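You operate a simulated robot arm through the tools that you are given. There is no shell and no other tool.

Carry out the task below with a simulated robot arm. There is one attempt and no reset: what you move stays moved.

## Task
Set the controls near the flange bench. At the end: the yellow wing nut is turned to tight; the gate knob is turned to free; the green wing nut is turned to tight; the wing nut of the red damper is turned to loose; whatever was shut is shut again. Leave all else as you found it, and nothing knocked over.
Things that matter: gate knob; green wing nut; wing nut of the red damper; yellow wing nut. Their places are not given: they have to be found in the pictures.

It is judged by the outcome, as a careful person would: the job done as asked, and still so three seconds after it is handed in. It fails if anything else is knocked over, pushed out of place, dropped, spilled or broken.

## Robot
A 7-joint arm with a two-finger parallel gripper, fixed in place. Base frame: the origin is on the floor under the middle of its stand, x ahead of it, y to its left, z up. Units: m, degrees, N and s.
With the tool pointing down near the work surface it reaches from about 0.42 to 0.9 m from the base axis. Its first joint turns from -143.0 to 143.0 degrees. Payload 3 kg.
Tool frame: the origin (TCP) lies between the finger pads and is the grasp point; the fingertips stand 0.03 m ahead of it; z points along the fingers, y is the line along which they close. Largest opening 0.094 m; finger width 0.028, thickness 0.01; the body of the gripper, 0.05 by 0.096 m, starts 0.055 m behind the TCP.
Orientation is told as [roll, pitch, yaw] about the base's x, y, z axes, in that order, counted from this pose: with the fingers straight down and closing along the base's y, the tool's x points along the base's -x, its y along +y and its z along -z.

## Interface
- The arm moves only by the tool drive_tool. Its argument "plan" is a list of rows, each an object of numbers (a shift or turn left out is 0, a gripper value left out holds the last): "tx", "ty", "tz": the shift along the tool's x, y, z in m; "rx", "ry", "rz": the turn, a rotation vector about the tool's x, y, z in degrees; "gripper": the gripper command, from -1 (fully open) to 1 (shut), values between in proportion. In form: [{"tx": .., "ty": .., "tz": .., "rx": .., "ry": .., "rz": .., "gripper": ..}, ...]. A call has 1 to 20 rows; each row is the pose to reach, as a shift and turn from the pose commanded when the call began, along the tool's axes at that moment. Each row takes 0.2 s and may step no farther than 0.05 m and 8.6 degrees from the row before; otherwise, or with a gripper value out of range, the whole call is refused. Where a pose cannot be reached the arm comes as near as it can. A force on the tool above 40 N (or 10 N above the force at the start of the call, whichever is more), or a blocked arm, ends the call early, and 0.2 s more pass. The fingers move at their own pace (about 0.072 m/s each) and stop on an object; they squeeze with about 41 N. The grip force told is the motor's: it shows also when the fingers shut on nothing. Time passes only in rows, and 0.2 s behind the last, so rows that repeat a pose let the fingers close. The reply holds the time, the measured pose of the TCP, the force on the tool along the base axes, the opening and the grip force, in the units named above and with some noise, with the torque about the TCP (base axes, N m) and any sound that the robot's microphone picked up, and new pictures: "pictures" is both (left out), scene, wrist or none.
- Cameras (640 x 400 px; columns grow to the right, rows downward): "scene" is fixed at [0.2186, -0.6483, 1.5236]; the picture's right is [0.98, -0.19, 0.00], its down [-0.09, -0.45, -0.89] and it looks along [0.17, 0.87, -0.46] (base axes); focal length 362 px, centre (320, 200). "wrist" rides on the gripper at [0.076, 0.014, -0.102] in the tool frame; the picture's right is [-0.18, 0.98, 0.00], its down [-0.75, -0.14, -0.64] and it looks along [-0.63, -0.12, 0.77] (tool axes); focal length 243 px, centre (320, 200).
- measure_at(camera, pixels): for up to 12 pixels [column, row] of the newest picture of that camera ("zoom" is the newest enlarged one), the place [x, y, z] in the base frame of the surface seen there, good to about 0.002 m. It takes no simulated time.
- enlarge(camera, box): a new picture of the part [left, top, right, bottom] of that camera's present view, enlarged. It takes no simulated time.
- job_done(): hands the job in; it is judged then, once.

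Leave the gripper open and the arm clear of the work at the hand-in unless told otherwise.

The tools are called after "Call:" as name(argument=value, ...) on one line, values as JSON. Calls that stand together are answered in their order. drive_tool: Moves the arm, as the interface text tells. Its arguments: {"type":"object","properties":{"plan":{"type":"array"},"pictures":{"type":"string","enum":["both","scene","wrist","none"]}},"required":["plan"]} The other tools are called the same way: measure_at (camera, pixels) gives the place of the surface under pixels of a picture; enlarge (camera, box) takes an enlarged picture of a part of a camera's view; job_done () hands the job in.

At the start:

```text
time_s: 0.0
eef_pos: [0.4463, 0.0497, 1.3547]
orientation: [0.0, 0.1, 0.0]
ft_force: [0.4, 0.3, 0.1]
torque: [0.0, -0.01, -0.02]
opening: 0.0939
finger_force: 0.0
```

scene: 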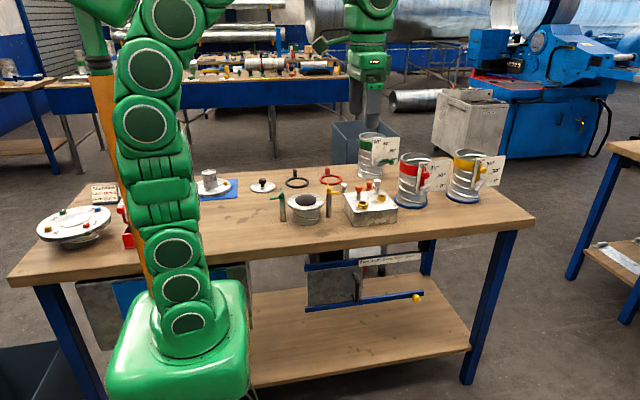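
wrist: 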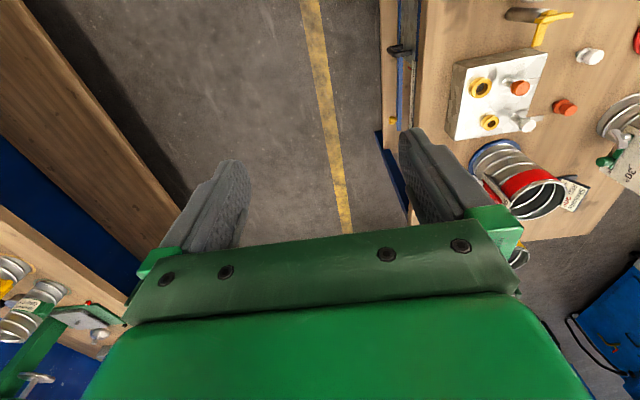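

I see a bench with a flange, ducts with red, green and yellow bands, a rack below with a sign. I'll enlarge parts of the scene view to find the controls.

Call:
enlarge(camera="scene", box=[330, 120, 530, 245])

Call:
enlarge(camera="scene", box=[240, 155, 400, 255])

Call:
enlarge(camera="scene", box=[290, 235, 450, 335])

Call:
enlarge(camera="scene", box=[20, 160, 180, 260])

```text
3.20 times, centred on (430, 182) of scene
```

zoom: 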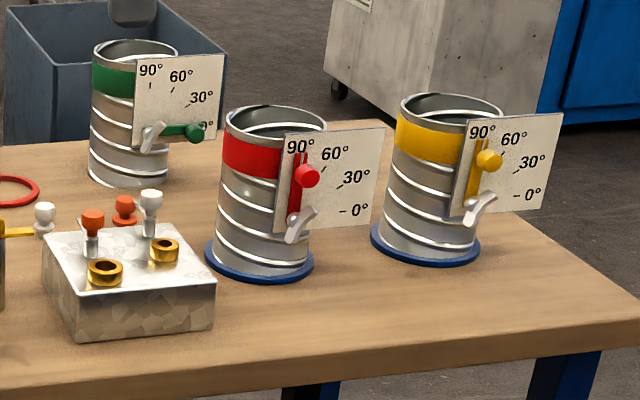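

```text
4.00 times, centred on (320, 205) of scene
```

zoom: 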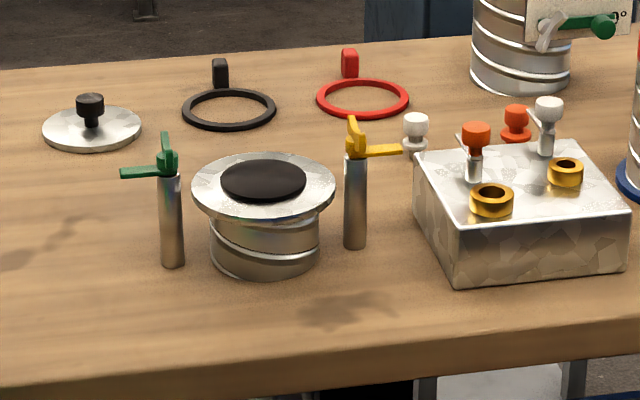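

```text
4.00 times, centred on (370, 285) of scene
```

zoom: 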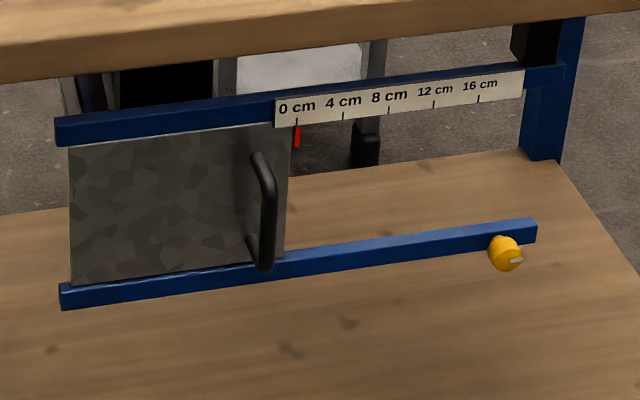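

```text
4.00 times, centred on (100, 210) of scene
```

zoom: 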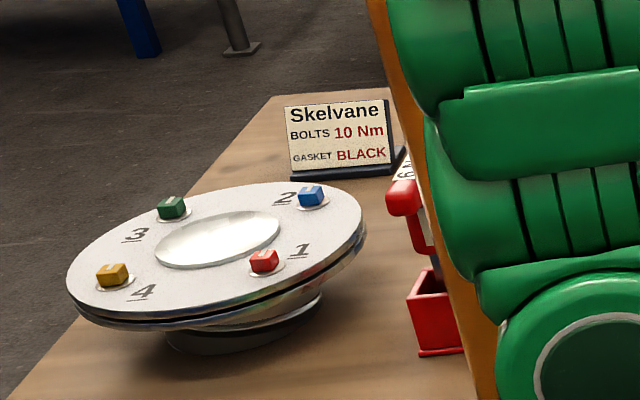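

The dampers each have a silver wing nut, two posts beside the blanked stub carry green and yellow pieces, and the sliding gate has a yellow knob. I'll zoom further into each.

Call:
enlarge(camera="scene", box=[270, 180, 350, 230])

Call:
enlarge(camera="scene", box=[400, 150, 464, 200])

Call:
enlarge(camera="scene", box=[390, 280, 438, 310])

Call:
enlarge(camera="wrist", box=[440, 0, 640, 125])

Call:
enlarge(camera="scene", box=[80, 170, 240, 270])

Call:
enlarge(camera="wrist", box=[0, 240, 160, 400])

```text
8.00 times, centred on (310, 205) of scene
```

zoom: 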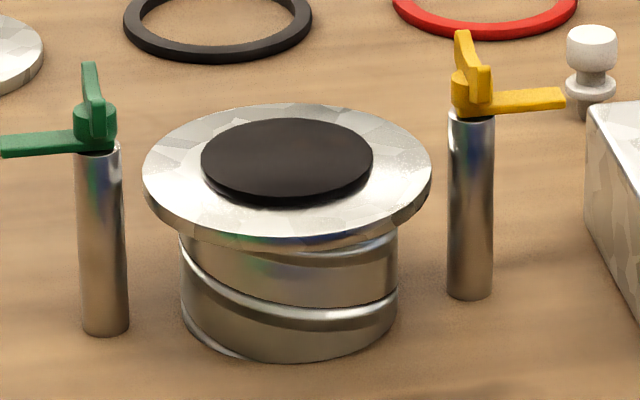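

```text
8.00 times, centred on (432, 175) of scene
```

zoom: 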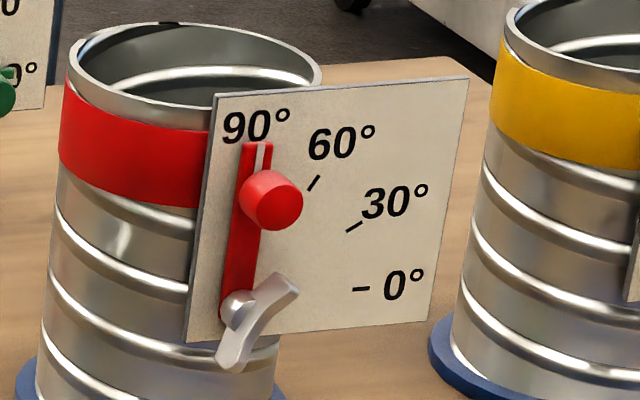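

```text
13.33 times, centred on (414, 295) of scene
```

zoom: 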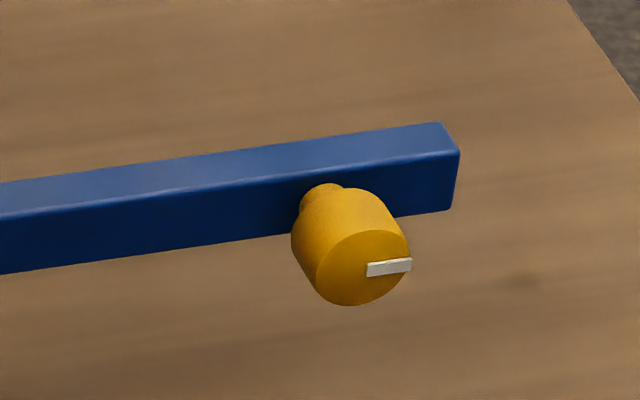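

```text
3.20 times, centred on (540, 62) of wrist
```

zoom: 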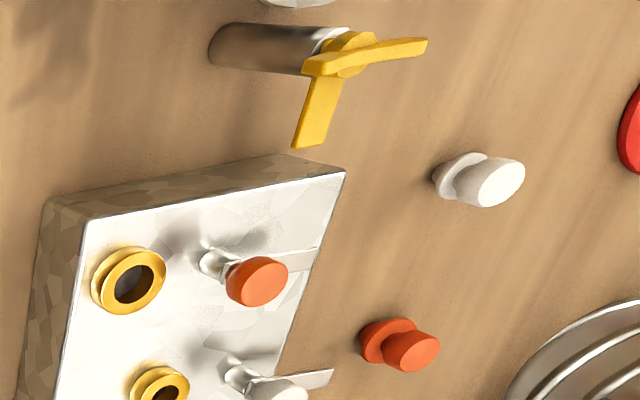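

```text
4.00 times, centred on (160, 220) of scene
```

zoom: 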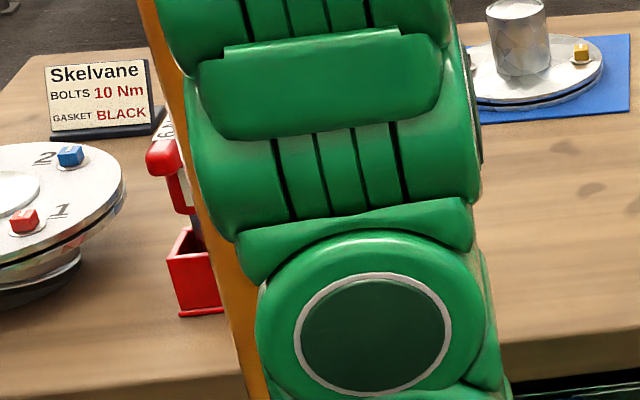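

```text
2.50 times, centred on (80, 320) of wrist
```

zoom: 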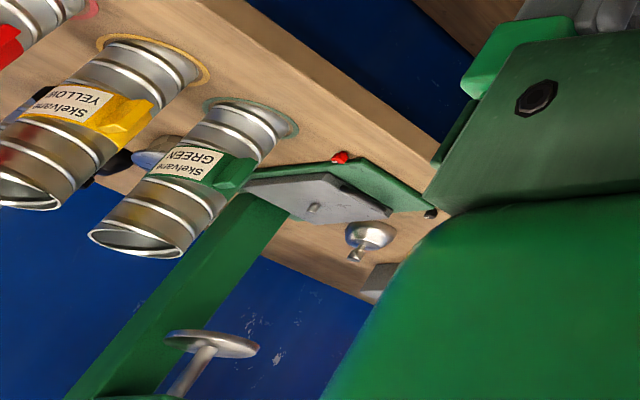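

Now I'll measure points: on the posts' wings, the red damper wing nut, and the gate knob.

Call:
measure_at(camera="scene", pixels=[[281, 190], [282, 196], [272, 198], [328, 186], [329, 192], [338, 192], [284, 210], [328, 207], [300, 215], [305, 198], [430, 193], [434, 186]])

Call:
measure_at(camera="scene", pixels=[[416, 299], [419, 299], [400, 292], [422, 292], [308, 308], [360, 280], [350, 285], [344, 205], [370, 215], [433, 175], [427, 168], [447, 161]])

Call:
measure_at(camera="wrist", pixels=[[545, 18], [565, 16], [540, 40], [515, 15], [480, 87], [520, 87], [396, 120], [400, 50], [440, 140], [520, 180], [535, 200], [385, 30]])

```text
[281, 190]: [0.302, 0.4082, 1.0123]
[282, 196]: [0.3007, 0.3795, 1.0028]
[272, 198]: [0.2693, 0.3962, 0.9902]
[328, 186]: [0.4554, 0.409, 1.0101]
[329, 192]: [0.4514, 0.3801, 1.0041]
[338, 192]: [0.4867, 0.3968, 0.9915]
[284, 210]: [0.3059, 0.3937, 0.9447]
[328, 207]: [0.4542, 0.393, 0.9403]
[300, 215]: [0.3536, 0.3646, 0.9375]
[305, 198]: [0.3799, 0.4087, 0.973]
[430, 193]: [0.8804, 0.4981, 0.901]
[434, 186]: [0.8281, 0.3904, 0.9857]
```

```text
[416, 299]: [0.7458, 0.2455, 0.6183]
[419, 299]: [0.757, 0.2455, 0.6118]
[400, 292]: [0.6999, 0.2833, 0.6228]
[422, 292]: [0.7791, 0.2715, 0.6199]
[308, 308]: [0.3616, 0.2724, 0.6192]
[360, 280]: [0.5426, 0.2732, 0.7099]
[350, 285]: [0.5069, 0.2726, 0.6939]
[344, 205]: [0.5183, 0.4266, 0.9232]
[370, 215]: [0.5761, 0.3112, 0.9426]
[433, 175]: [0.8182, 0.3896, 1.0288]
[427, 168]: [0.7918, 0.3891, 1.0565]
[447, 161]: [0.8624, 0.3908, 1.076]
```

```text
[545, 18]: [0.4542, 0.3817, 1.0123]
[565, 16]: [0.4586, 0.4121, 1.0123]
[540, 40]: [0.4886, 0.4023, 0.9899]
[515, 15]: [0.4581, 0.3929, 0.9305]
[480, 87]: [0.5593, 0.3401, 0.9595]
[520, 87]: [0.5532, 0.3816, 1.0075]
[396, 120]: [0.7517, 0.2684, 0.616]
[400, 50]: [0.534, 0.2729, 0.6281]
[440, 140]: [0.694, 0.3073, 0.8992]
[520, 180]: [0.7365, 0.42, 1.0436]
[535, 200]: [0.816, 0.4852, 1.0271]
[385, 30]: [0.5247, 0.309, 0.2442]
```

The yellow post's wing sits near (0.455, 0.394, 1.01), the green near (0.302, 0.394, 1.01), red damper nut near (0.82, 0.37, 0.98), gate knob near (0.755, 0.245, 0.615). First I'll move to above the posts, staying high, for a closer look through the wrist camera.

Call:
drive_tool(plan=[{"ty": 0.04, "tz": 0.02}, {"ty": 0.08, "tz": 0.04}, {"ty": 0.12, "tz": 0.06}, {"ty": 0.16, "tz": 0.08}, {"ty": 0.2, "tz": 0.1}, {"ty": 0.24, "tz": 0.12}, {"ty": 0.27, "tz": 0.13, "tx": 0.02}, {"ty": 0.3, "tz": 0.14, "tx": 0.04}, {"ty": 0.32, "tz": 0.15, "tx": 0.06}])

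```text
time_s: 2.0
eef_pos: [0.3868, 0.3694, 1.2048]
orientation: [0.0, 0.1, 0.1]
ft_force: [0.5, 0.0, 0.1]
torque: [0.0, 0.0, 0.01]
opening: 0.094
finger_force: 0.2
```

scene: 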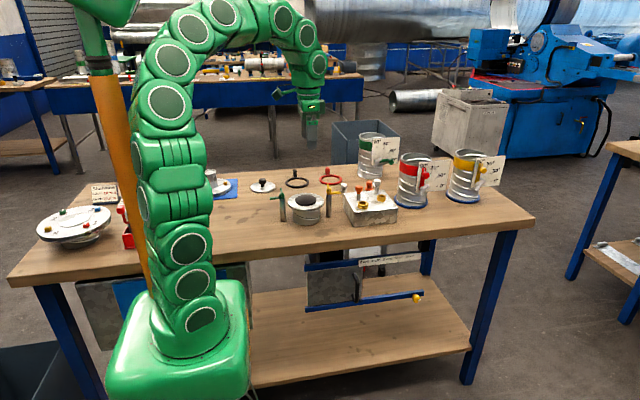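
wrist: 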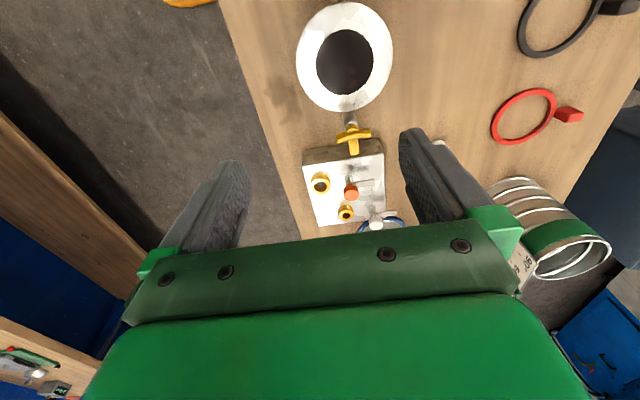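

Here the yellow piece is at wrist pixel (355,138). I'll enlarge it.

Call:
enlarge(camera="wrist", box=[300, 90, 420, 165])

Call:
enlarge(camera="scene", box=[190, 160, 340, 240])

Call:
enlarge(camera="scene", box=[80, 180, 150, 260])

```text
5.33 times, centred on (360, 128) of wrist
```

zoom: 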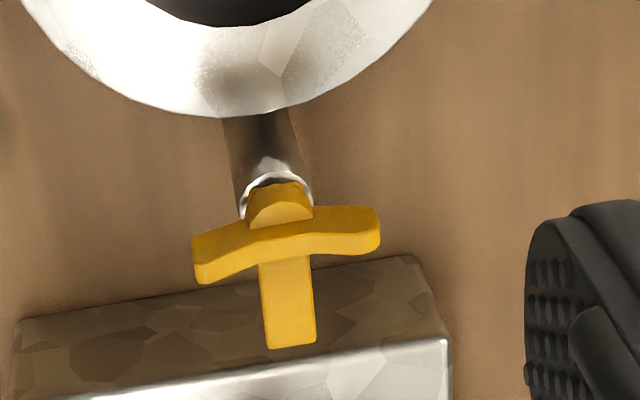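

```text
4.27 times, centred on (265, 200) of scene
```

zoom: 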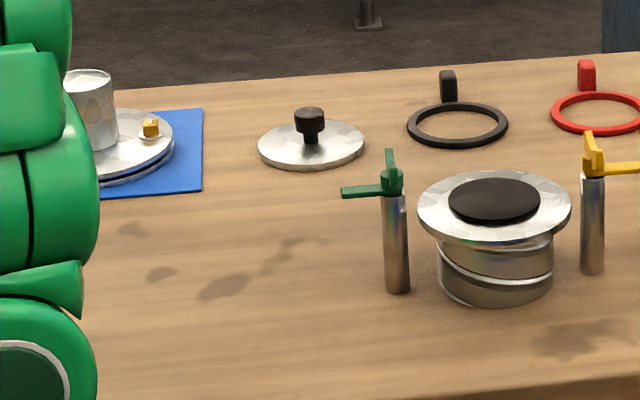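

```text
5.00 times, centred on (115, 220) of scene
```

zoom: 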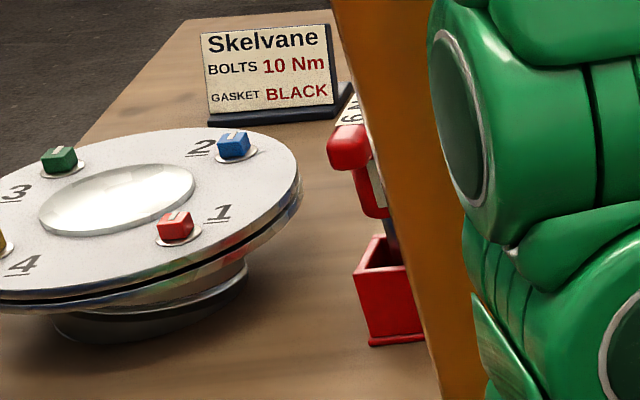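

I'll measure the yellow wing and arm in an enlarged wrist view to get their heights.

Call:
enlarge(camera="wrist", box=[320, 115, 384, 155])

Call:
measure_at(camera="wrist", pixels=[[353, 128], [353, 131], [339, 138], [353, 135], [368, 133], [354, 146], [354, 152], [352, 124], [338, 135], [369, 130], [338, 141], [345, 138]])

```text
10.00 times, centred on (352, 135) of wrist
```

zoom: 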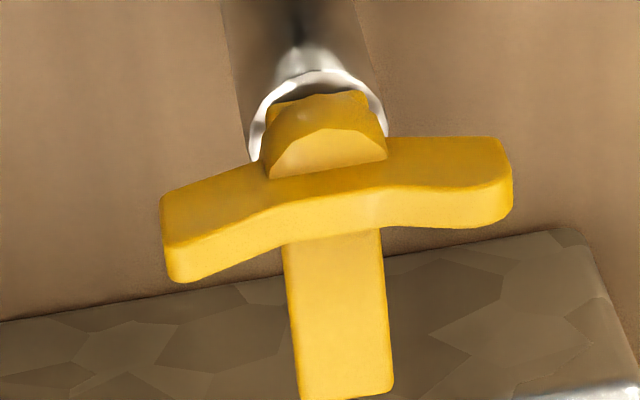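

```text
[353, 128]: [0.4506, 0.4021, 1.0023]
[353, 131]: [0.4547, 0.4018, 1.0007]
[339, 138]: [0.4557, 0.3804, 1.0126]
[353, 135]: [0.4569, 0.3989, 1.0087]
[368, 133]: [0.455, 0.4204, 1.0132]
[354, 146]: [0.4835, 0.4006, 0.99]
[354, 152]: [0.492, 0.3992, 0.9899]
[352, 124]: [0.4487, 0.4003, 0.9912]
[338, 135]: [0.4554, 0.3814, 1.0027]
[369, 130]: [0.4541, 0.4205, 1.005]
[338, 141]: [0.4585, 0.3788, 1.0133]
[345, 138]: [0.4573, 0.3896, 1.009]
```

The yellow wing runs along y, centred at about (0.4555, 0.400), top at z≈1.013, hub below z≈1.001, and a clamp arm below at z≈0.99 pointing +x. I'll turn the gripper so it closes along x (yaw +90) and move over it at z≈1.10.

Call:
drive_tool(plan=[{"rz": -8.2, "tx": -0.006, "ty": 0.003, "tz": 0.01}, {"rz": -16.4, "tx": -0.012, "ty": 0.006, "tz": 0.02}, {"rz": -24.6, "tx": -0.018, "ty": 0.009, "tz": 0.03}, {"rz": -32.8, "tx": -0.025, "ty": 0.012, "tz": 0.04}, {"rz": -41, "tx": -0.031, "ty": 0.014, "tz": 0.045}, {"rz": -49.2, "tx": -0.038, "ty": 0.017, "tz": 0.055}, {"rz": -57.4, "tx": -0.044, "ty": 0.02, "tz": 0.065}, {"rz": -65.6, "tx": -0.05, "ty": 0.023, "tz": 0.075}, {"rz": -73.8, "tx": -0.056, "ty": 0.026, "tz": 0.085}, {"rz": -82, "tx": -0.062, "ty": 0.028, "tz": 0.09}, {"rz": -90, "tx": -0.0687, "ty": 0.0306, "tz": 0.1}, {"rz": -90, "tx": -0.0687, "ty": 0.0306, "tz": 0.1}])

```text
time_s: 4.6
eef_pos: [0.455, 0.3982, 1.1042]
orientation: [0.0, 0.0, 90.1]
ft_force: [-0.2, 0.2, -0.2]
torque: [0.0, 0.01, 0.04]
opening: 0.0942
finger_force: 0.0
```

scene: 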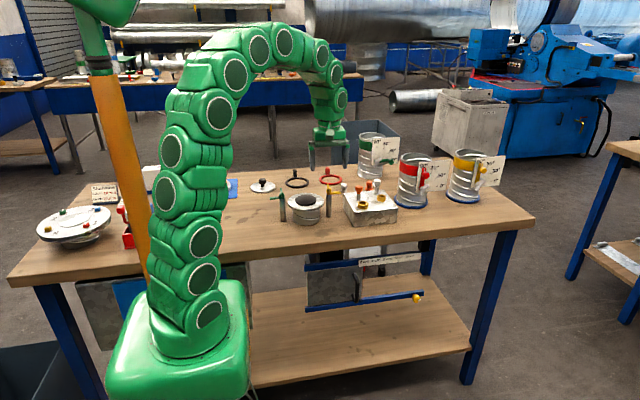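
wrist: 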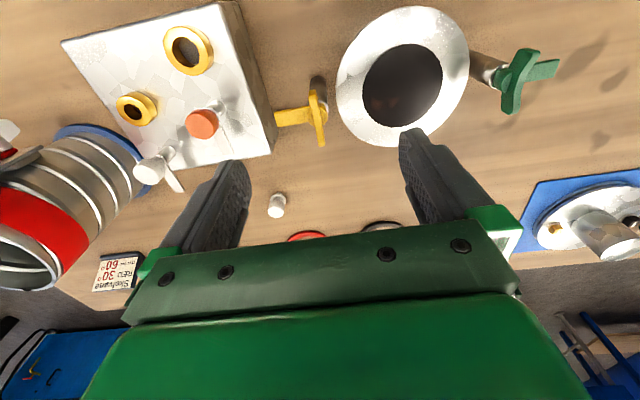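

There's a sign at wrist (115,268) and the yellow wing at (318,115). I'll enlarge both and re-measure the wing.

Call:
enlarge(camera="wrist", box=[80, 240, 160, 300])

Call:
enlarge(camera="wrist", box=[264, 80, 344, 160])

Call:
measure_at(camera="wrist", pixels=[[316, 93], [318, 103], [320, 120], [322, 143], [322, 130], [313, 110], [310, 130], [285, 117], [520, 70], [510, 105], [545, 70], [503, 75]])

```text
6.67 times, centred on (120, 270) of wrist
```

zoom: 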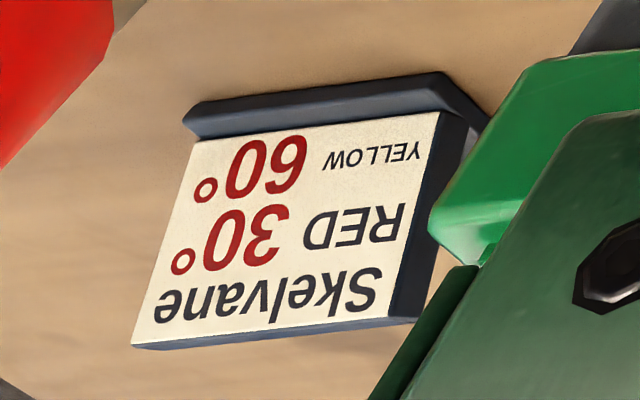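

```text
5.00 times, centred on (304, 120) of wrist
```

zoom: 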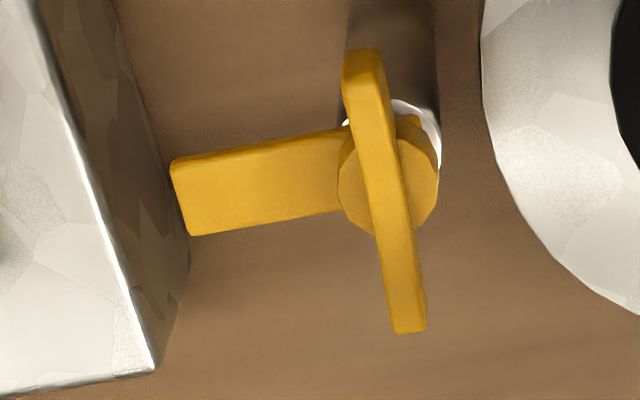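

```text
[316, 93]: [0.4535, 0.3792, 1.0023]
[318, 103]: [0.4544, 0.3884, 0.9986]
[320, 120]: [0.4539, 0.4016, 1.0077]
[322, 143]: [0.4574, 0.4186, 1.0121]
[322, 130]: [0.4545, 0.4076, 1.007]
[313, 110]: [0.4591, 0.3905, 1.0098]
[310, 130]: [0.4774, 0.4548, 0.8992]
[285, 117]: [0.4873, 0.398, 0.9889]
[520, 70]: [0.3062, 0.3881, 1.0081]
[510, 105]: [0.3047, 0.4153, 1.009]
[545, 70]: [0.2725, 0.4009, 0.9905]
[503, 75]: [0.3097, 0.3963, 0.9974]
```

The wing is confirmed at about (0.456, 0.400). I'll half-close the gripper and descend so the fingertips stop at z≈1.003, just above the hub.

Call:
drive_tool(plan=[{"gripper": 0.0, "tz": 0.0}, {"tx": -0.002, "ty": -0.001, "tz": 0.015, "gripper": 0.0}, {"tx": -0.002, "ty": -0.001, "tz": 0.035}, {"tx": -0.002, "ty": -0.001, "tz": 0.055}, {"tx": -0.002, "ty": -0.001, "tz": 0.065}, {"tx": -0.002, "ty": -0.001, "tz": 0.071}, {"tx": -0.002, "ty": -0.001, "tz": 0.071}])

```text
time_s: 6.2
eef_pos: [0.4551, 0.4014, 1.0332]
orientation: [0.0, 0.0, 89.9]
ft_force: [0.8, -0.3, 0.7]
torque: [0.02, -0.02, 0.0]
opening: 0.047
finger_force: 0.0
```

scene: 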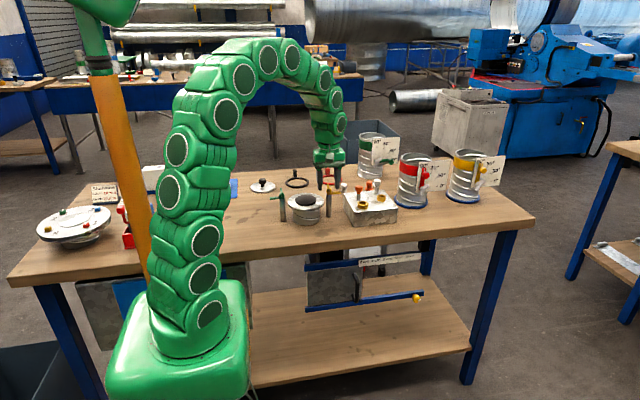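
wrist: 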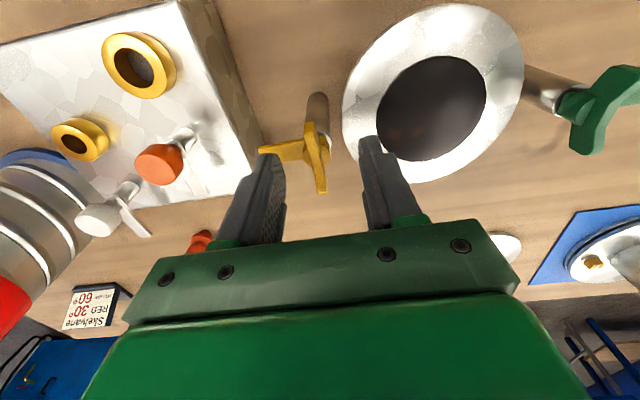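

The wing at (318,160) lies between the fingertips. I'll close the gripper on it.

Call:
drive_tool(plan=[{"gripper": 1.0}, {"gripper": 1.0}, {"gripper": 1.0}, {"gripper": 1.0}])

```text
time_s: 7.2
eef_pos: [0.4564, 0.4008, 1.0333]
orientation: [-0.1, -0.1, 90.0]
ft_force: [8.7, 4.2, -8.6]
torque: [-0.06, -0.01, 0.02]
opening: 0.006
finger_force: 40.4
stopped in row 4: the force on the tool passed its limit at 42 N (the readings are from after the stop); the commanded pose is now the measured one
```

scene: 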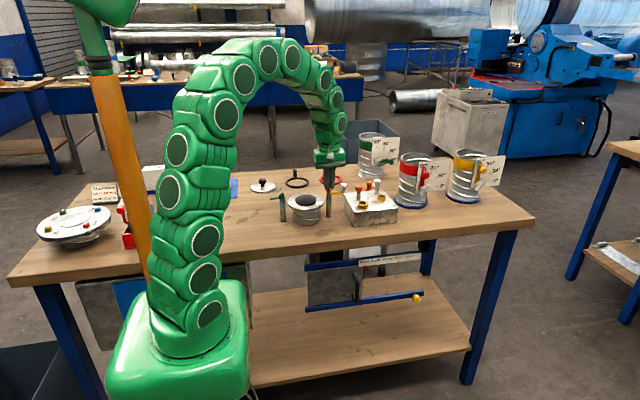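
wrist: 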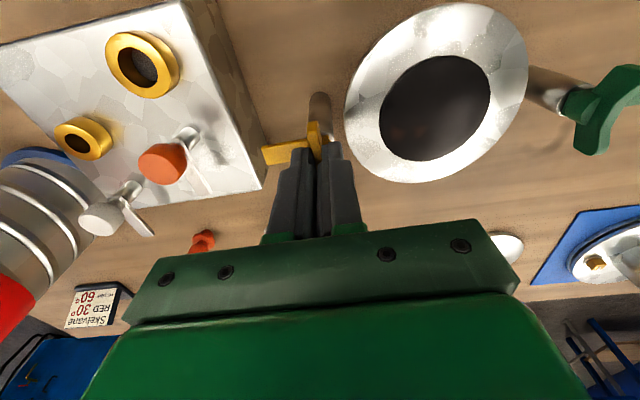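

The wing is held (opening 6 mm). Now I'll turn clockwise seen from above (tool +rz), first 24°, and watch the torque.

Call:
drive_tool(plan=[{"rz": 6, "gripper": 1}, {"rz": 12}, {"rz": 18}, {"rz": 24}, {"rz": 24}], pictures="wrist")

```text
time_s: 8.4
eef_pos: [0.458, 0.4006, 1.034]
orientation: [-0.2, -0.2, 65.8]
ft_force: [23.6, 4.1, -0.8]
torque: [-0.39, -0.12, 0.04]
opening: 0.006
finger_force: 40.9
```

wrist: 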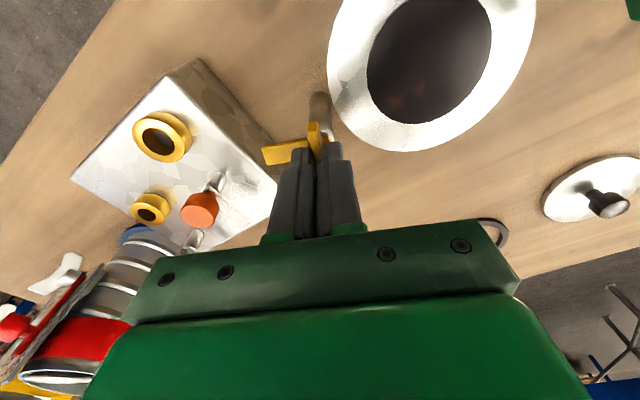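

The yellow arm turns together with the wing, so it's one piece; almost no torque yet. There is a sideways load of 23 N in x, so I'll recentre by +1.6 mm in x while turning on to yaw ≈ 30.

Call:
drive_tool(plan=[{"tx": -0.0007, "ty": -0.0015, "gripper": 1}, {"tx": -0.0007, "ty": -0.0015, "rz": 6}, {"tx": -0.0007, "ty": -0.0015, "rz": 12}, {"tx": -0.0007, "ty": -0.0015, "rz": 18}, {"tx": -0.0007, "ty": -0.0015, "rz": 24}, {"tx": -0.0007, "ty": -0.0015, "rz": 30}, {"tx": -0.0007, "ty": -0.0015, "rz": 36}, {"tx": -0.0007, "ty": -0.0015, "rz": 36}])

```text
time_s: 10.2
eef_pos: [0.46, 0.4018, 1.0334]
orientation: [-0.2, -0.1, 29.9]
ft_force: [-22.9, -16.5, 2.6]
torque: [-0.42, 0.74, 0.01]
opening: 0.006
finger_force: 40.7
```

scene: 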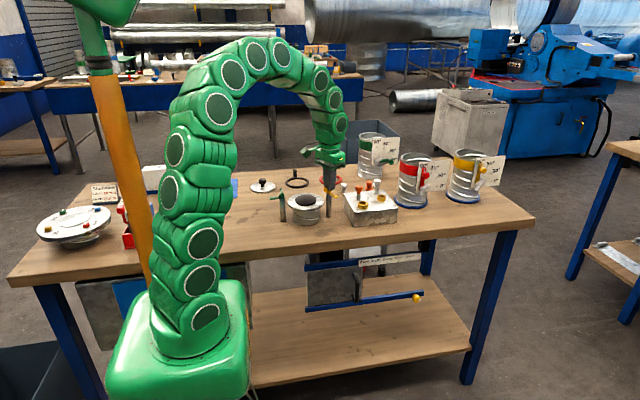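
wrist: 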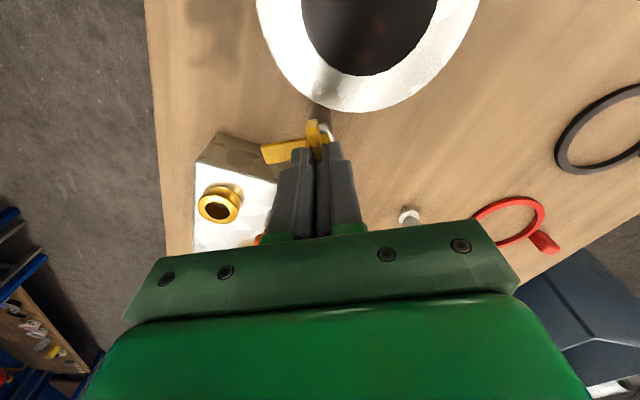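

Turned 60° so far with no torque about z; a lateral load of about 28 N has built up the other way. I'll correct the centre slightly (tx +1.5 mm) and continue to 90°.

Call:
drive_tool(plan=[{"tx": 0.0015, "ty": -0.0002, "gripper": 1}, {"tx": 0.0015, "ty": -0.0002, "rz": 6}, {"tx": 0.0015, "ty": -0.0002, "rz": 12}, {"tx": 0.0015, "ty": -0.0002, "rz": 18}, {"tx": 0.0015, "ty": -0.0002, "rz": 24}, {"tx": 0.0015, "ty": -0.0002, "rz": 30}, {"tx": 0.0015, "ty": -0.0002, "rz": 30}])

```text
time_s: 11.8
eef_pos: [0.4591, 0.3999, 1.0336]
orientation: [0.2, -0.3, -0.1]
ft_force: [28.3, 6.7, -3.0]
torque: [0.09, -0.96, 0.01]
opening: 0.006
finger_force: 39.7
```

scene: 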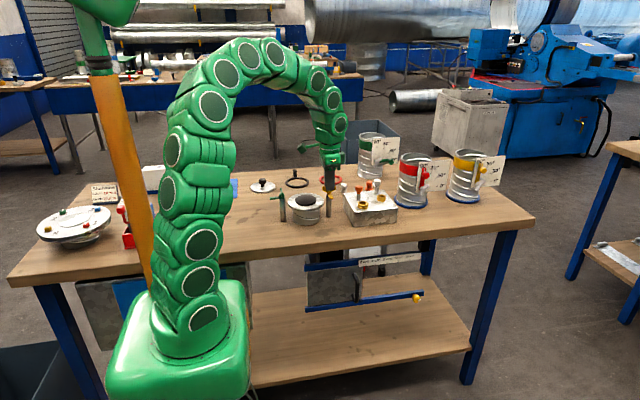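
wrist: 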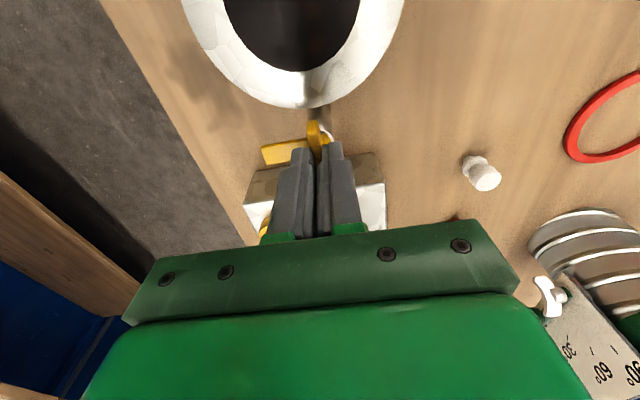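

Now 90° turned, with the arm pointing toward −y, and still no stop felt. I'll open the gripper, rise a bit and look at where the wing rests.

Call:
drive_tool(plan=[{"gripper": 0.0}, {"gripper": 0.0}, {"gripper": 0.0, "tz": -0.02}, {"tz": -0.05}, {"tz": -0.07}, {"tz": -0.07}])

Call:
enlarge(camera="wrist", box=[260, 60, 380, 160])

Call:
enlarge(camera="scene", box=[270, 180, 350, 230])

```text
time_s: 13.2
eef_pos: [0.457, 0.401, 1.1044]
orientation: [0.1, -0.3, 0.0]
ft_force: [-0.7, -0.8, 0.0]
torque: [0.0, -0.02, -0.02]
opening: 0.0468
finger_force: 0.1
```

scene: 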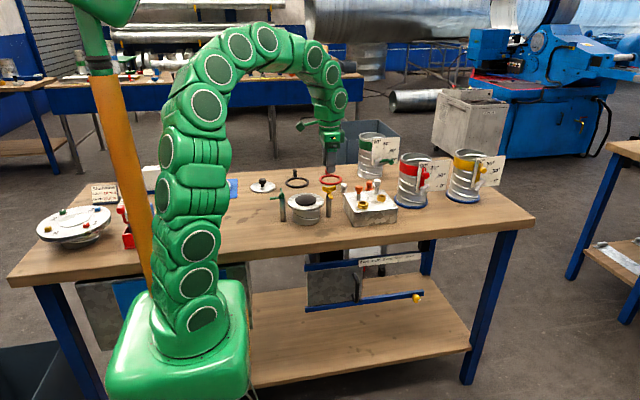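
wrist: 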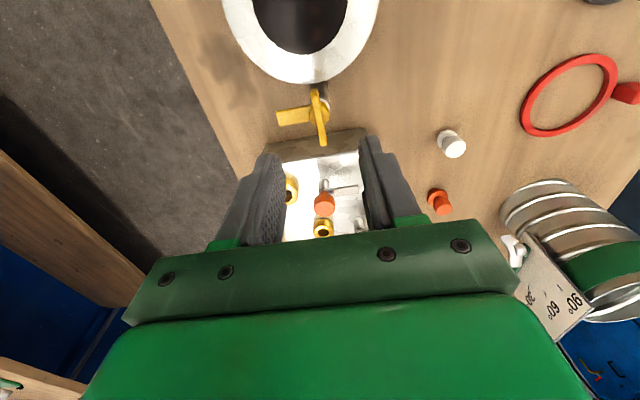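

```text
4.00 times, centred on (320, 110) of wrist
```

zoom: 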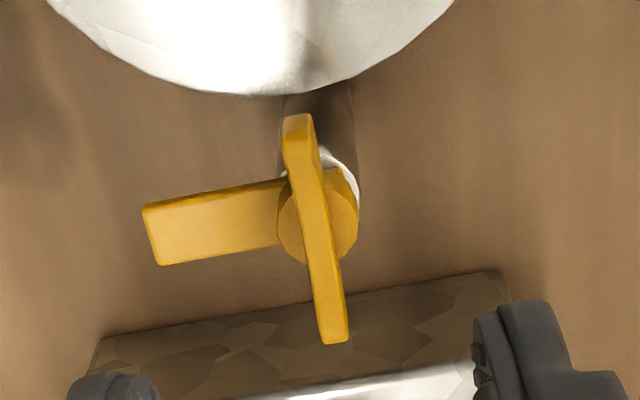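

```text
8.00 times, centred on (310, 205) of scene
```

zoom: 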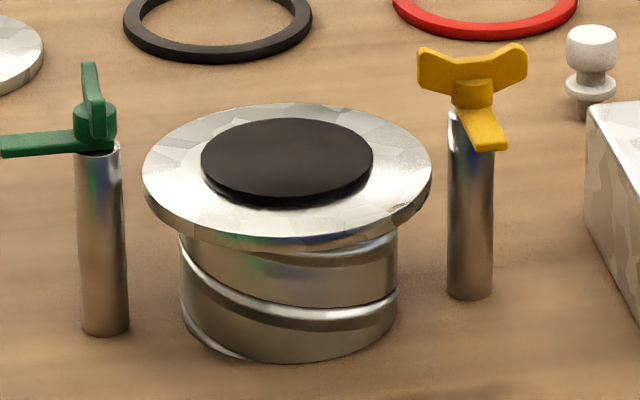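

The wing stays where I left it: the arm now points at −y, wing along x. I'll measure the wing tips to fix the rotation axis.

Call:
measure_at(camera="wrist", pixels=[[315, 91], [316, 98], [319, 112], [320, 125], [322, 140], [280, 117], [325, 120], [313, 115]])

Call:
measure_at(camera="scene", pixels=[[323, 189], [335, 187], [329, 192], [331, 196], [329, 205], [328, 212], [326, 188], [333, 188]])

```text
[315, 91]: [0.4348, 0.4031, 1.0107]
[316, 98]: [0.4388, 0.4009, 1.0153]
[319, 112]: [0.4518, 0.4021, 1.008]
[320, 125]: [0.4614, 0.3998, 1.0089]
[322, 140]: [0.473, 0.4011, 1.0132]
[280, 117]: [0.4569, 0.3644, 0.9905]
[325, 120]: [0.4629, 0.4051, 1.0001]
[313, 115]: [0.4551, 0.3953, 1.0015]
```

```text
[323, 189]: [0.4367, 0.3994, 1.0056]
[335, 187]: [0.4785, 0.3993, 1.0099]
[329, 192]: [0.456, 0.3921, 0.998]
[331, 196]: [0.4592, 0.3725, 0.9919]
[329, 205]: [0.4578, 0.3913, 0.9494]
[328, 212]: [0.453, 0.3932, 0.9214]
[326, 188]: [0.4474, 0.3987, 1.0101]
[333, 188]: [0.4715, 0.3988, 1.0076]
```

The axis is about (0.457, 0.4005). I'll descend again, grip the wing (closing along y), and continue clockwise looking for the end stop.

Call:
drive_tool(plan=[{"tz": 0.02, "gripper": 0.2}, {"tz": 0.045}, {"tz": 0.062}, {"tz": 0.071}, {"tz": 0.071, "gripper": 0.6}, {"tz": 0.071, "gripper": 0.8}, {"tz": 0.071, "gripper": 1.0}, {"tz": 0.071, "gripper": 1.0}], pictures="wrist")

```text
time_s: 15.0
eef_pos: [0.4564, 0.4006, 1.0335]
orientation: [0.2, -0.2, 0.0]
ft_force: [2.2, 30.8, -10.3]
torque: [0.57, -0.41, 0.04]
opening: 0.0059
finger_force: 39.8
```

wrist: 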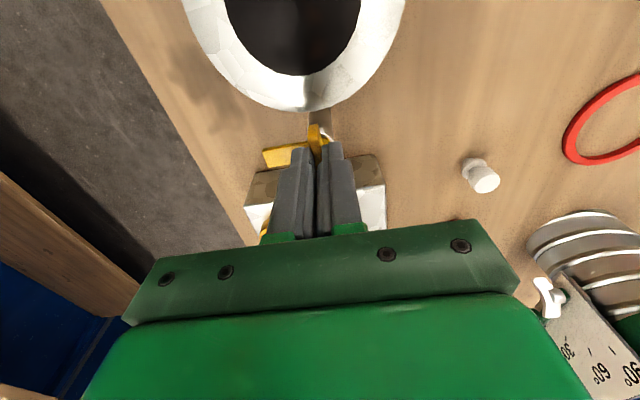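

Gripped; a +31 N y-load shows the wing is slightly to +y. I'll shift +1.5 mm in y and turn on 30°.

Call:
drive_tool(plan=[{"ty": 0.0015, "gripper": 1}, {"ty": 0.0015, "gripper": 1}], pictures="none")

```text
time_s: 15.6
eef_pos: [0.4578, 0.4005, 1.0339]
orientation: [-0.1, -0.1, 0.0]
ft_force: [-18.8, 1.1, -1.9]
torque: [0.07, 0.0, 0.02]
opening: 0.0059
finger_force: 40.5
```

The y-load is gone. Now turning clockwise another 48° in steps.

Call:
drive_tool(plan=[{"rz": 6, "gripper": 1}, {"rz": 12}, {"rz": 18}, {"rz": 24}, {"rz": 30}, {"rz": 36}, {"rz": 42}, {"rz": 48}, {"rz": 48}], pictures="wrist")

```text
time_s: 16.5
eef_pos: [0.4578, 0.3997, 1.0322]
orientation: [0.0, -0.2, -20.9]
ft_force: [-12.4, -12.0, 16.3]
torque: [-0.45, -0.08, -0.01]
opening: 0.0057
finger_force: 40.6
stopped in row 4: the force on the tool passed its limit at 41 N (the readings are from after the stop); the commanded pose is now the measured one
```

wrist: 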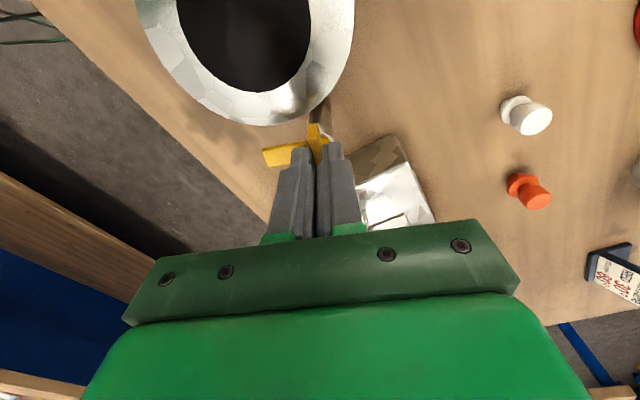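

Stopped on lateral force at yaw −21, not on torque. The command is now reset to the measured pose; I'll continue gently.

Call:
drive_tool(plan=[{"rz": 4, "gripper": 1}, {"rz": 8}, {"rz": 12}, {"rz": 16}, {"rz": 20}, {"rz": 24}, {"rz": 28}, {"rz": 32}, {"rz": 36}, {"rz": 40}], pictures="wrist")

```text
time_s: 18.7
eef_pos: [0.4574, 0.4004, 1.0333]
orientation: [0.1, 0.0, -60.8]
ft_force: [4.5, 11.3, -24.4]
torque: [-0.32, -0.24, -0.01]
opening: 0.0061
finger_force: 40.2
```

wrist: 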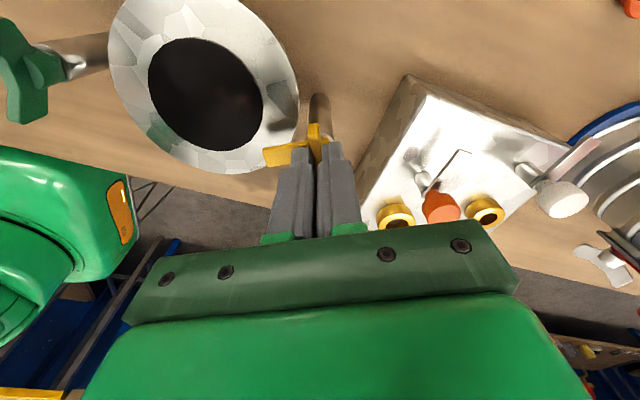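

Turned 151° in all, the dog is moving over the flange rim, still no torque. I'll continue toward 180°.

Call:
drive_tool(plan=[{"rz": 4, "gripper": 1}, {"rz": 8}, {"rz": 12}, {"rz": 16}, {"rz": 20}, {"rz": 24}, {"rz": 28}, {"rz": 30}, {"rz": 30}])

```text
time_s: 20.7
eef_pos: [0.4581, 0.4003, 1.0327]
orientation: [0.2, 0.0, -90.8]
ft_force: [1.4, -5.0, 5.8]
torque: [0.88, 0.42, 0.74]
opening: 0.0054
finger_force: 40.0
```

scene: 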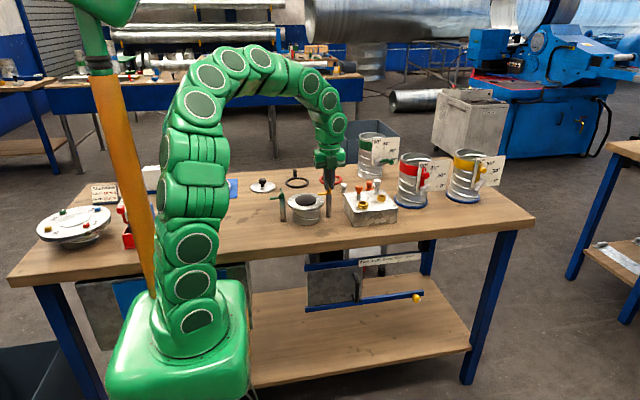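
wrist: 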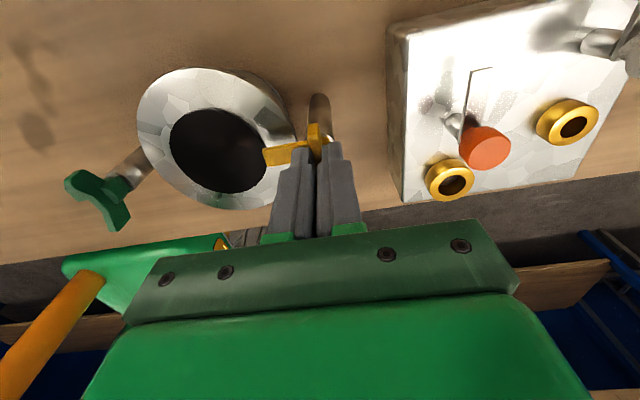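

Now there's a torque of 0.74 N·m about z: the end stop at about 180°, with the dog over the flange. I'll press 4° more to confirm, then release and look.

Call:
drive_tool(plan=[{"rz": 2, "gripper": 1}, {"rz": 4}, {"rz": 4}], pictures="none")

Call:
drive_tool(plan=[{"gripper": 0.0}, {"gripper": 0.0}, {"gripper": 0.0, "tz": -0.02}, {"tz": -0.05}, {"tz": -0.08}, {"tz": -0.1}, {"tz": -0.1}])

Call:
enlarge(camera="scene", box=[270, 180, 350, 230])

Call:
enlarge(camera="wrist", box=[240, 40, 400, 140])

```text
time_s: 21.5
eef_pos: [0.4577, 0.4002, 1.0324]
orientation: [0.2, 0.0, -94.8]
ft_force: [5.4, -1.0, 13.7]
torque: [-0.77, 0.31, 1.18]
opening: 0.0074
finger_force: 41.9
```

```text
time_s: 23.1
eef_pos: [0.4622, 0.3991, 1.1328]
orientation: [0.3, 0.0, -94.8]
ft_force: [0.3, 0.3, -0.2]
torque: [0.03, 0.01, 0.0]
opening: 0.047
finger_force: 0.1
```

scene: 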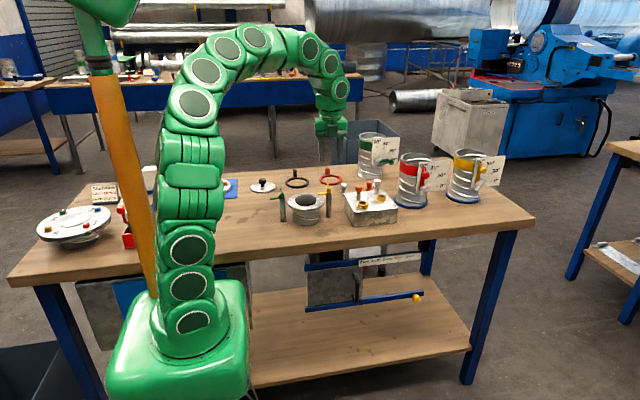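
wrist: 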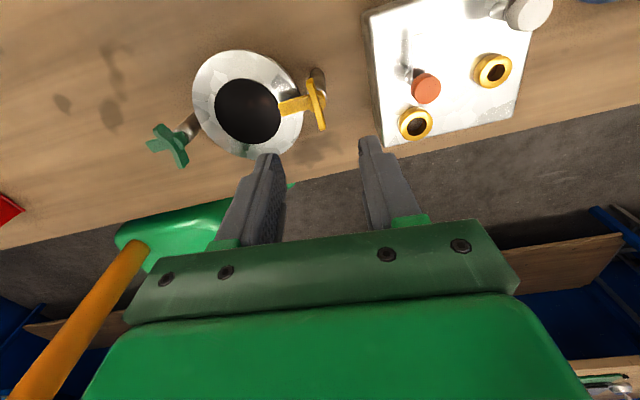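

```text
8.00 times, centred on (310, 205) of scene
```

zoom: 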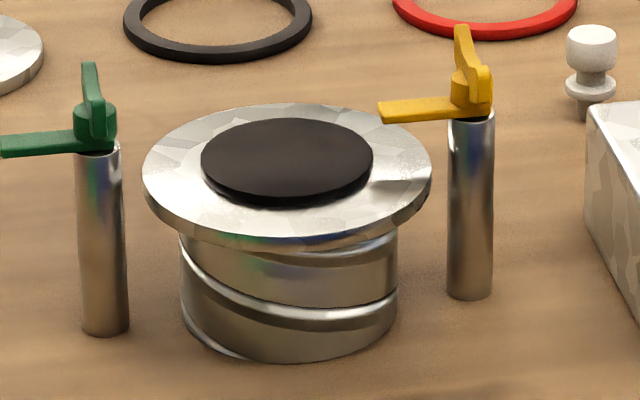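

```text
4.00 times, centred on (320, 90) of wrist
```

zoom: 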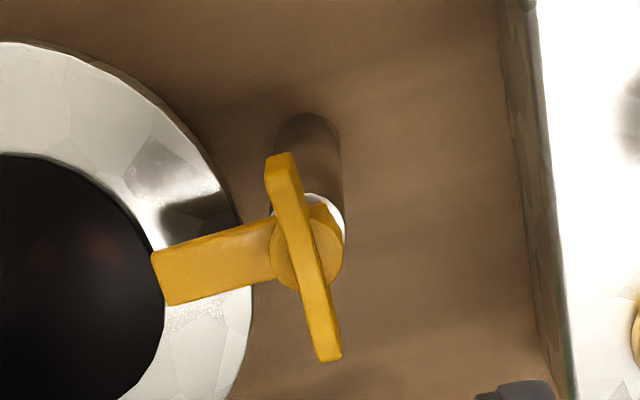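

The yellow dog now lies over the flange rim at its stop – tight. Next the green one. I'll go back the other way in yaw (to +90) while moving over the green post at height.

Call:
drive_tool(plan=[{"rz": -8.5, "tx": -0.0006, "ty": -0.008}, {"rz": -17, "tx": -0.0012, "ty": -0.016}, {"rz": -25.5, "tx": -0.0018, "ty": -0.024}, {"rz": -34, "tx": -0.0024, "ty": -0.032}, {"rz": -42.5, "tx": -0.003, "ty": -0.04}, {"rz": -51, "tx": -0.0037, "ty": -0.048}, {"rz": -59.5, "tx": -0.0043, "ty": -0.056}, {"rz": -68, "tx": -0.005, "ty": -0.064}, {"rz": -76.5, "tx": -0.0056, "ty": -0.072}, {"rz": -85, "tx": -0.0062, "ty": -0.08}, {"rz": -93.5, "tx": -0.0068, "ty": -0.088}, {"rz": -102, "tx": -0.0074, "ty": -0.096}, {"rz": -110.5, "tx": -0.008, "ty": -0.104}, {"rz": -119, "tx": -0.0086, "ty": -0.112}, {"rz": -127.5, "tx": -0.0092, "ty": -0.12}, {"rz": -136, "tx": -0.0098, "ty": -0.128}, {"rz": -144.5, "tx": -0.0104, "ty": -0.136}, {"rz": -153, "tx": -0.011, "ty": -0.144}, {"rz": -161.5, "tx": -0.0116, "ty": -0.152}, {"rz": -170, "tx": -0.0122, "ty": -0.1575}])

```text
time_s: 27.3
eef_pos: [0.299, 0.4011, 1.1314]
orientation: [-0.3, -0.1, 75.3]
ft_force: [-0.2, -0.3, -0.1]
torque: [0.0, -0.01, -0.03]
opening: 0.0468
finger_force: 0.1
```

scene: 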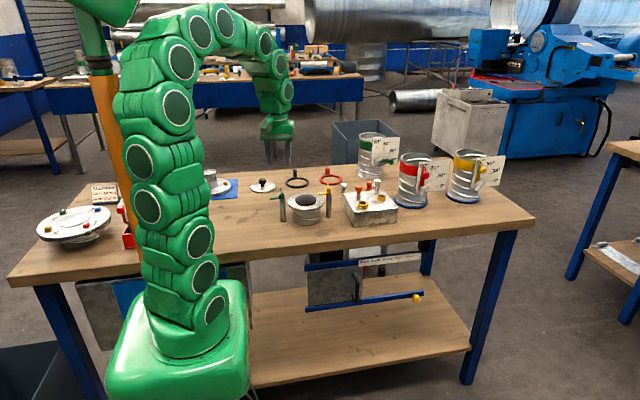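
wrist: 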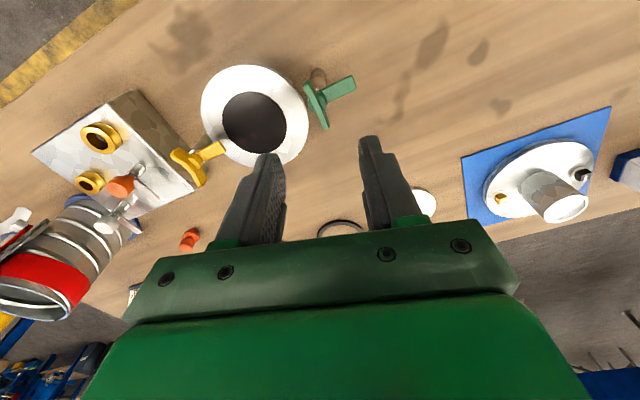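

Now finish the turn to yaw +90.

Call:
drive_tool(plan=[{"rz": -7.4}, {"rz": -14.7}, {"rz": -14.7}], pictures="wrist")

Call:
enlarge(camera="wrist", box=[270, 60, 390, 135])

```text
time_s: 28.1
eef_pos: [0.2998, 0.4012, 1.1329]
orientation: [-0.2, 0.1, 90.0]
ft_force: [-0.1, -0.1, -0.5]
torque: [-0.02, -0.01, -0.04]
opening: 0.0469
finger_force: 0.0
```

wrist: 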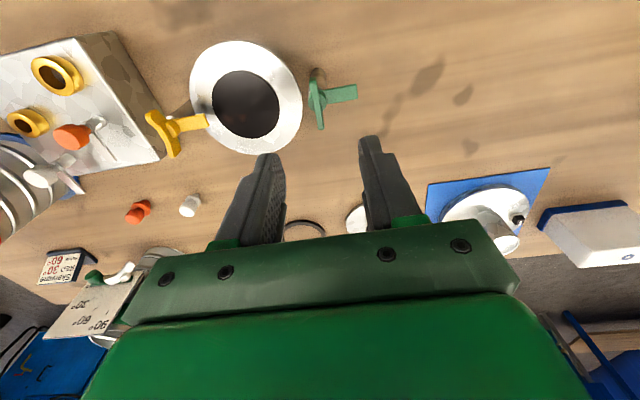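

```text
5.33 times, centred on (330, 98) of wrist
```

zoom: 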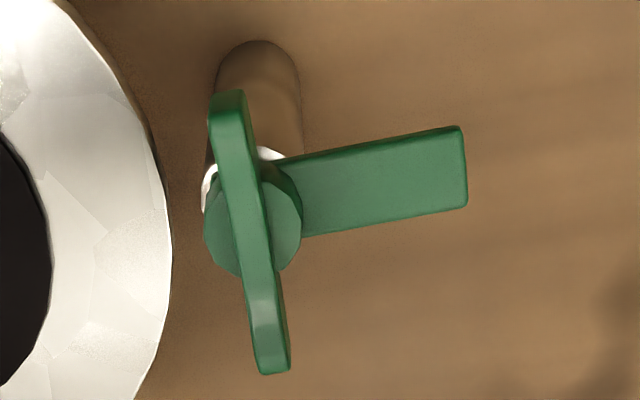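

I'll measure the green wing's points in this enlarged view.

Call:
measure_at(camera="zoom", pixels=[[228, 105], [232, 140], [248, 200], [258, 250], [268, 310], [274, 360], [215, 220], [290, 220], [330, 195], [455, 165], [250, 60]])

```text
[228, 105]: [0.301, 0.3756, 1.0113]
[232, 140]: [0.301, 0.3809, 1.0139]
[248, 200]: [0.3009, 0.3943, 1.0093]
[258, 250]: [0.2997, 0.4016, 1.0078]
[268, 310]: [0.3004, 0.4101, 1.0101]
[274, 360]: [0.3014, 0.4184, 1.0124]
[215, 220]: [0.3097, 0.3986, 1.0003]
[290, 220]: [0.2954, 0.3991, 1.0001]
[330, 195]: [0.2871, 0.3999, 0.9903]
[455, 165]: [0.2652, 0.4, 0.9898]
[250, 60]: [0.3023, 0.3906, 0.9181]
```

The green axis is about (0.302, 0.400). I'll descend to z≈1.033 and close gently.

Call:
drive_tool(plan=[{"tx": 0.001, "ty": -0.002, "tz": 0.02, "gripper": 0.1}, {"tx": 0.001, "ty": -0.002, "tz": 0.045}, {"tx": 0.001, "ty": -0.002, "tz": 0.07}, {"tx": 0.001, "ty": -0.002, "tz": 0.088}, {"tx": 0.001, "ty": -0.002, "tz": 0.0997}, {"tx": 0.001, "ty": -0.002, "tz": 0.0997, "gripper": 0.6}, {"tx": 0.001, "ty": -0.002, "tz": 0.0997, "gripper": 0.8}, {"tx": 0.001, "ty": -0.002, "tz": 0.0997, "gripper": 0.9}, {"tx": 0.001, "ty": -0.002, "tz": 0.0997, "gripper": 1}, {"tx": 0.001, "ty": -0.002, "tz": 0.0997, "gripper": 1}])

```text
time_s: 30.3
eef_pos: [0.3016, 0.3995, 1.0318]
orientation: [-0.2, 0.2, 89.8]
ft_force: [17.2, -6.8, -18.8]
torque: [-0.09, -0.51, -0.04]
opening: 0.017
finger_force: 45.1
```

scene: 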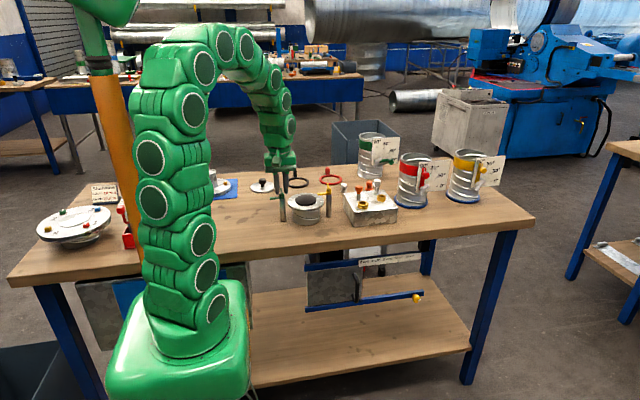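
wrist: 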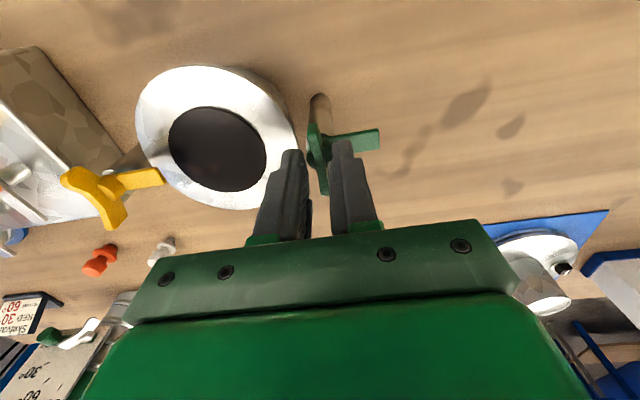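

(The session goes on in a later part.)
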